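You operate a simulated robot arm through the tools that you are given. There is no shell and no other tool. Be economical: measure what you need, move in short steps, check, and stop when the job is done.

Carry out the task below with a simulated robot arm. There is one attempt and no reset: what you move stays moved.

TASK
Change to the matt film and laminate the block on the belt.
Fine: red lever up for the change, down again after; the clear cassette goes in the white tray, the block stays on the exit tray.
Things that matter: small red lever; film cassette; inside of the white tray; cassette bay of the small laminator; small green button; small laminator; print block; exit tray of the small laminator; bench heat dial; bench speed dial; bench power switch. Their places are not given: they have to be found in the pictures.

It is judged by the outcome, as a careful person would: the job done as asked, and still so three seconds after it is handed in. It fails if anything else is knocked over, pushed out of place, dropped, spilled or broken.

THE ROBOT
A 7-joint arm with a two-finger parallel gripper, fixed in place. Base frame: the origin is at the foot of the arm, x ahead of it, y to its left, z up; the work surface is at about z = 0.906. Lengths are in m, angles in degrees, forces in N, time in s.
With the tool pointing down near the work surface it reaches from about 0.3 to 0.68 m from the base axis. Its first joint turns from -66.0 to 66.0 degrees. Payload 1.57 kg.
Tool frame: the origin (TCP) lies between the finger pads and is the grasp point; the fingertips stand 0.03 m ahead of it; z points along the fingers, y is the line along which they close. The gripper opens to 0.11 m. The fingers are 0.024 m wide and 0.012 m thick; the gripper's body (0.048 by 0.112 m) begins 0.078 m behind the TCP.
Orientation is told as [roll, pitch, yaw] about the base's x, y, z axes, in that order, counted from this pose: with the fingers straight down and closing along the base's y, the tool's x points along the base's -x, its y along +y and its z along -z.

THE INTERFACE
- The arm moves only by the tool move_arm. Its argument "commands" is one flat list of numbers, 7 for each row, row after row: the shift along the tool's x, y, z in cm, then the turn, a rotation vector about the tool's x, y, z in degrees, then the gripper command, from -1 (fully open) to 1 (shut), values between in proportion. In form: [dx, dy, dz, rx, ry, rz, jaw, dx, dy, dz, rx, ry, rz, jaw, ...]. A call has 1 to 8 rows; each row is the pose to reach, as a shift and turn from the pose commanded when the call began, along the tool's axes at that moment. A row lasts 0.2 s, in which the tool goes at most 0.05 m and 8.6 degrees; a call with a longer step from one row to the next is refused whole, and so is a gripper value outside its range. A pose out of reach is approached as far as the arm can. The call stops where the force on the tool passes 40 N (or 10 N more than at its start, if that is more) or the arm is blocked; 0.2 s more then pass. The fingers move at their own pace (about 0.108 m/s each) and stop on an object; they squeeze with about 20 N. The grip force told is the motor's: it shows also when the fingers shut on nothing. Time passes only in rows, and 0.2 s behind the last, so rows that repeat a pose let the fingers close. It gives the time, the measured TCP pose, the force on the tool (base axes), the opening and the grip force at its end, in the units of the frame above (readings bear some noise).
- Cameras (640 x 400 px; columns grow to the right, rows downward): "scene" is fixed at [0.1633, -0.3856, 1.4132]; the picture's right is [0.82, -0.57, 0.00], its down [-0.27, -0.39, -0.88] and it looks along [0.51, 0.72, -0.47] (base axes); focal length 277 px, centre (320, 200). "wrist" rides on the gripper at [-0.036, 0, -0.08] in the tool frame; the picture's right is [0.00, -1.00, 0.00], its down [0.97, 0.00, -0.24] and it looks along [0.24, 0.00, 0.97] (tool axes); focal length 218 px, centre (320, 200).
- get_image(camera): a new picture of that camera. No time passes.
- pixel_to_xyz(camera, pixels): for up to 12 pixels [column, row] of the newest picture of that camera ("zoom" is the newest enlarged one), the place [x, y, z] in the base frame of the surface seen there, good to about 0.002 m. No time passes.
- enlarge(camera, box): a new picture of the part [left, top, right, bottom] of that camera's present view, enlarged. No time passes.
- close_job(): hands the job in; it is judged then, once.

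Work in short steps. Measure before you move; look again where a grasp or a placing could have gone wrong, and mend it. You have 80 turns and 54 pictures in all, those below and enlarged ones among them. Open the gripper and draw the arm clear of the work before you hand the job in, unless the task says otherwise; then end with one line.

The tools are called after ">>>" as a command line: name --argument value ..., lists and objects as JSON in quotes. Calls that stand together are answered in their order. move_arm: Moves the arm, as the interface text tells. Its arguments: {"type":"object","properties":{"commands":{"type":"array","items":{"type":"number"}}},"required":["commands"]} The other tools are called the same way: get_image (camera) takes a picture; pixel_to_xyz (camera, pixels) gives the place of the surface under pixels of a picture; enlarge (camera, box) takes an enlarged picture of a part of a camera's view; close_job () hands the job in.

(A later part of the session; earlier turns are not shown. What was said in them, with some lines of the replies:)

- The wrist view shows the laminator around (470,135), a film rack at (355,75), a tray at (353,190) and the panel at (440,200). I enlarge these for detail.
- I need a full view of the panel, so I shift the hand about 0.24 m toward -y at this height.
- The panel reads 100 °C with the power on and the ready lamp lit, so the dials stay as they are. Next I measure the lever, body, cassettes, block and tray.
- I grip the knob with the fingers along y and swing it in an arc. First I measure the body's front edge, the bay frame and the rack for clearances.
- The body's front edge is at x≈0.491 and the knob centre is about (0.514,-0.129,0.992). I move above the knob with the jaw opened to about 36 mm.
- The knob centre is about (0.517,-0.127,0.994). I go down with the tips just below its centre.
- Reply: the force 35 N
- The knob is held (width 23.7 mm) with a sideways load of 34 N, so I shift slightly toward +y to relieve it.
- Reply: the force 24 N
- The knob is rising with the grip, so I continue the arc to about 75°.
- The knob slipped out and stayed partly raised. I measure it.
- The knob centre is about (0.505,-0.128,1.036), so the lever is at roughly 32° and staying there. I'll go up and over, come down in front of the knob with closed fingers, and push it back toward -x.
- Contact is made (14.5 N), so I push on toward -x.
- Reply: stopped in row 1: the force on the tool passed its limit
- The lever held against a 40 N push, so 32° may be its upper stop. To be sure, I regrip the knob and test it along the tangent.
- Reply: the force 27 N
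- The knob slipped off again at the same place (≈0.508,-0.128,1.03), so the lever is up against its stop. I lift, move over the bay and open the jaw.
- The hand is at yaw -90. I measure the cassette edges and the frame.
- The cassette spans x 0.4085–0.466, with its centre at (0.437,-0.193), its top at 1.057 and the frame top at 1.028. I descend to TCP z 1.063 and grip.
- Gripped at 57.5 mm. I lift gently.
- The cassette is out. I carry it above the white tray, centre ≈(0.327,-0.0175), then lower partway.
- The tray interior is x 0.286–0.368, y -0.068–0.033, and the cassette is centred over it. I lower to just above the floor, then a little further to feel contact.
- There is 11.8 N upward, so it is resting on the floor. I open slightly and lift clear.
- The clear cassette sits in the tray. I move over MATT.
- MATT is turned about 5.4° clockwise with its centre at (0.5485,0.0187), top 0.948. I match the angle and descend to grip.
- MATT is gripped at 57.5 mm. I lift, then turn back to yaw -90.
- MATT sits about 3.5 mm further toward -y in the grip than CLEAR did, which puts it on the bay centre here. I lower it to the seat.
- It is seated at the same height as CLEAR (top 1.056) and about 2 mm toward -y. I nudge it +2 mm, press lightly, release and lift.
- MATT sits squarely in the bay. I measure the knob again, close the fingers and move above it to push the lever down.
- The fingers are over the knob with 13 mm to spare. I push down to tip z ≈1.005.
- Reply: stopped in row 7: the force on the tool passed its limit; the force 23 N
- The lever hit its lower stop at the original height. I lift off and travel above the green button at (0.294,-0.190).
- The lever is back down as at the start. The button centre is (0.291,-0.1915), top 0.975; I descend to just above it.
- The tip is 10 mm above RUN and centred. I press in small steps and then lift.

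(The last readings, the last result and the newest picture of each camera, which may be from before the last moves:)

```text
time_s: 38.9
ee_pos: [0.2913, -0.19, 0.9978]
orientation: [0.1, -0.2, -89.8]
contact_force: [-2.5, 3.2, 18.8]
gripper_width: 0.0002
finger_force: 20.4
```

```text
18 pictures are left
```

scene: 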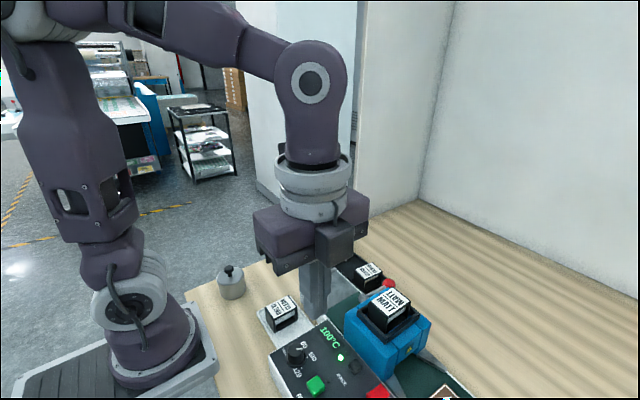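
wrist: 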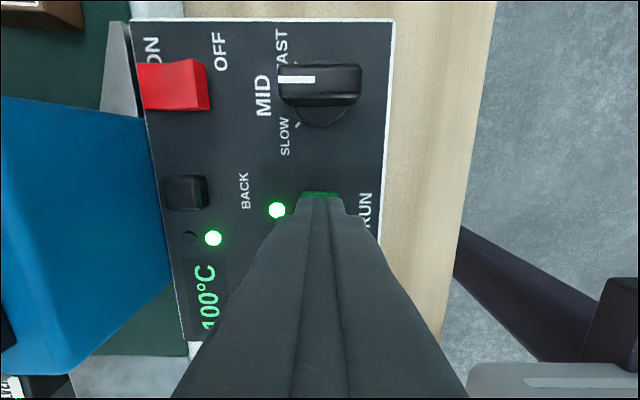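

The RUN lamp is lit. I lift straight up and watch the belt.

>>> move_arm --commands '[0, 0, -4, 0, 0, 0, 1, 0, 0, -8, 0, 0, 0, 1, 0, 0, -12, 0, 0, 0, 1, 0, 0, -16, 0, 0, 0, 1, 0, 0, -20, 0, 0, 0, 1, 0, 0, -23, 0, 0, 0, 0.5, 0, 0, -23, 0, 0, 0, -0.5]'

>>> get_image --camera "wrist"

```text
time_s: 40.5
ee_pos: [0.292, -0.1867, 1.2277]
orientation: [0.2, -0.2, -89.9]
contact_force: [-0.1, -0.5, -0.1]
gripper_width: 0.0825
finger_force: 0.0
```

```text
17 pictures are left
```

wrist: 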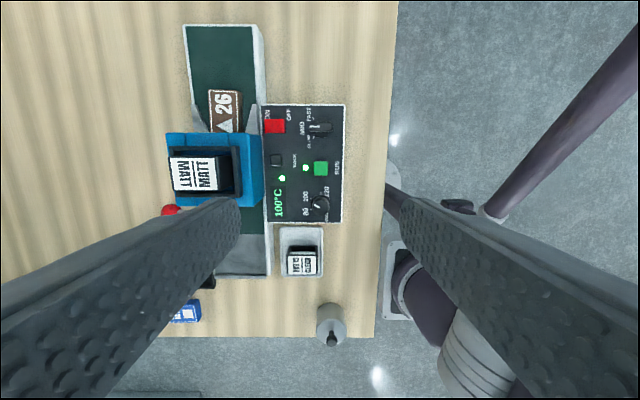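

The block is moving into the machine. I wait.

>>> move_arm --commands '[0, 0, 0, 0, 0, 0, -0.5, 0, 0, 0, 0, 0, 0, -0.5, 0, 0, 0, 0, 0, 0, -0.5, 0, 0, 0, 0, 0, 0, -0.5, 0, 0, 0, 0, 0, 0, -0.5, 0, 0, 0, 0, 0, 0, -0.5, 0, 0, 0, 0, 0, 0, -0.5, 0, 0, 0, 0, 0, 0, -0.5]'

>>> move_arm --commands '[0, 0, 0, 0, 0, 0, -0.5, 0, 0, 0, 0, 0, 0, -0.5, 0, 0, 0, 0, 0, 0, -0.5, 0, 0, 0, 0, 0, 0, -0.5, 0, 0, 0, 0, 0, 0, -0.5, 0, 0, 0, 0, 0, 0, -0.5, 0, 0, 0, 0, 0, 0, -0.5, 0, 0, 0, 0, 0, 0, -0.5]'

>>> move_arm --commands '[0, 0, 0, 0, 0, 0, -0.5, 0, 0, 0, 0, 0, 0, -0.5, 0, 0, 0, 0, 0, 0, -0.5, 0, 0, 0, 0, 0, 0, -0.5, 0, 0, 0, 0, 0, 0, -0.5, 0, 0, 0, 0, 0, 0, -0.5, 0, 0, 0, 0, 0, 0, -0.5, 0, 0, 0, 0, 0, 0, -0.5]'

>>> get_image --camera "scene"

```text
time_s: 42.3
ee_pos: [0.2924, -0.1868, 1.2285]
orientation: [0.2, -0.2, -89.7]
contact_force: [0.4, 1.2, -1.0]
gripper_width: 0.0824
finger_force: 0.0
```

```text
time_s: 44.1
ee_pos: [0.2931, -0.1851, 1.2269]
orientation: [0.2, -0.1, -89.7]
contact_force: [-0.2, -0.6, -0.5]
gripper_width: 0.0825
finger_force: 0.0
```

```text
time_s: 45.9
ee_pos: [0.2916, -0.1865, 1.2275]
orientation: [0.2, -0.2, -89.8]
contact_force: [0.5, -0.2, 0.6]
gripper_width: 0.0825
finger_force: 0.1
```

```text
16 pictures are left
```

scene: 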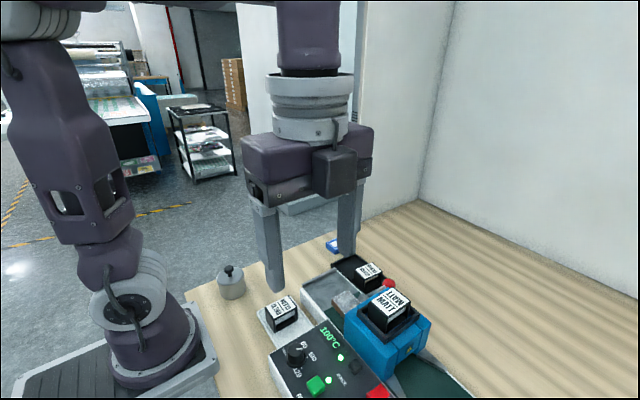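

The block is coming out at (345,300) with RUN still lit. I wait longer.

>>> move_arm --commands '[0, 0, 0, 0, 0, 0, -0.5, 0, 0, 0, 0, 0, 0, -0.5, 0, 0, 0, 0, 0, 0, -0.5, 0, 0, 0, 0, 0, 0, -0.5, 0, 0, 0, 0, 0, 0, -0.5, 0, 0, 0, 0, 0, 0, -0.5, 0, 0, 0, 0, 0, 0, -0.5, 0, 0, 0, 0, 0, 0, -0.5]'

>>> move_arm --commands '[0, 0, 0, 0, 0, 0, -0.5, 0, 0, 0, 0, 0, 0, -0.5, 0, 0, 0, 0, 0, 0, -0.5, 0, 0, 0, 0, 0, 0, -0.5, 0, 0, 0, 0, 0, 0, -0.5, 0, 0, 0, 0, 0, 0, -0.5, 0, 0, 0, 0, 0, 0, -0.5, 0, 0, 0, 0, 0, 0, -0.5]'

>>> move_arm --commands '[0, 0, 0, 0, 0, 0, -0.5, 0, 0, 0, 0, 0, 0, -0.5, 0, 0, 0, 0, 0, 0, -0.5, 0, 0, 0, 0, 0, 0, -0.5, 0, 0, 0, 0, 0, 0, -0.5, 0, 0, 0, 0, 0, 0, -0.5, 0, 0, 0, 0, 0, 0, -0.5, 0, 0, 0, 0, 0, 0, -0.5]'

>>> enlarge --camera "scene" --box '[250, 225, 490, 375]'

```text
time_s: 47.7
ee_pos: [0.2933, -0.1873, 1.2272]
orientation: [0.2, -0.1, -89.8]
contact_force: [0.0, 0.3, 0.2]
gripper_width: 0.0825
finger_force: 0.0
```

```text
time_s: 49.5
ee_pos: [0.293, -0.1864, 1.2267]
orientation: [0.1, -0.2, -89.8]
contact_force: [0.6, -0.7, -0.4]
gripper_width: 0.0826
finger_force: 0.0
```

```text
time_s: 51.3
ee_pos: [0.2932, -0.1876, 1.2268]
orientation: [0.1, -0.2, -89.9]
contact_force: [0.0, -0.7, 0.4]
gripper_width: 0.0827
finger_force: 0.1
```

```text
2.67 times, centred on (370, 300) of scene
```

zoom: 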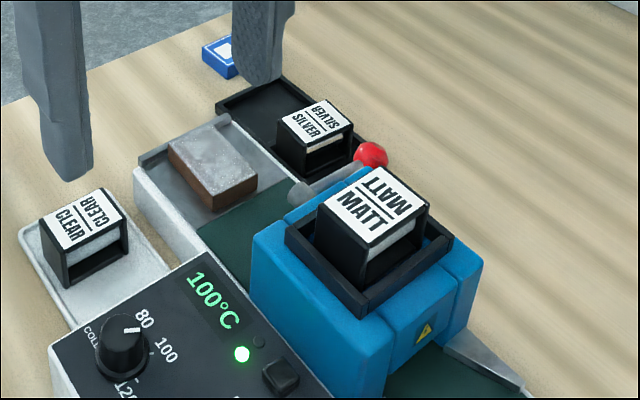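

The matt-covered block is on the exit tray. I check the run lamp and that it is still.

>>> get_image --camera "wrist"

>>> pixel_to_xyz --camera "zoom" --pixels '[[210, 160], [172, 148], [255, 178], [140, 158]]'

```text
14 pictures are left
```

wrist: 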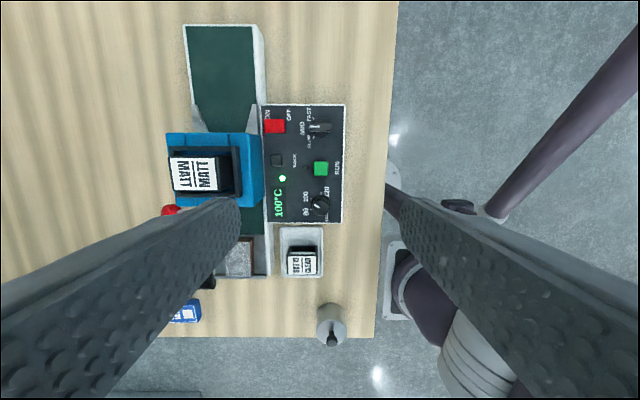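

```text
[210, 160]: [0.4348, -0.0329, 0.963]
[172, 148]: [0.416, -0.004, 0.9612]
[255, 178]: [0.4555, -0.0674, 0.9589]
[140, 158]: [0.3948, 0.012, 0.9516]
```

The run lamp is out. The block rests on the exit tray at about (0.435,-0.033), MATT is in the bay, CLEAR is in the white tray, the lever is down, and the arm is clear and open. I hand in.

>>> close_job

```text
The job is handed in.
```

The matt film is in the laminator, and the laminated block (▲26) is on the exit tray. The clear cassette is in the white tray, the red lever is down, and the dials and power switch were not touched.
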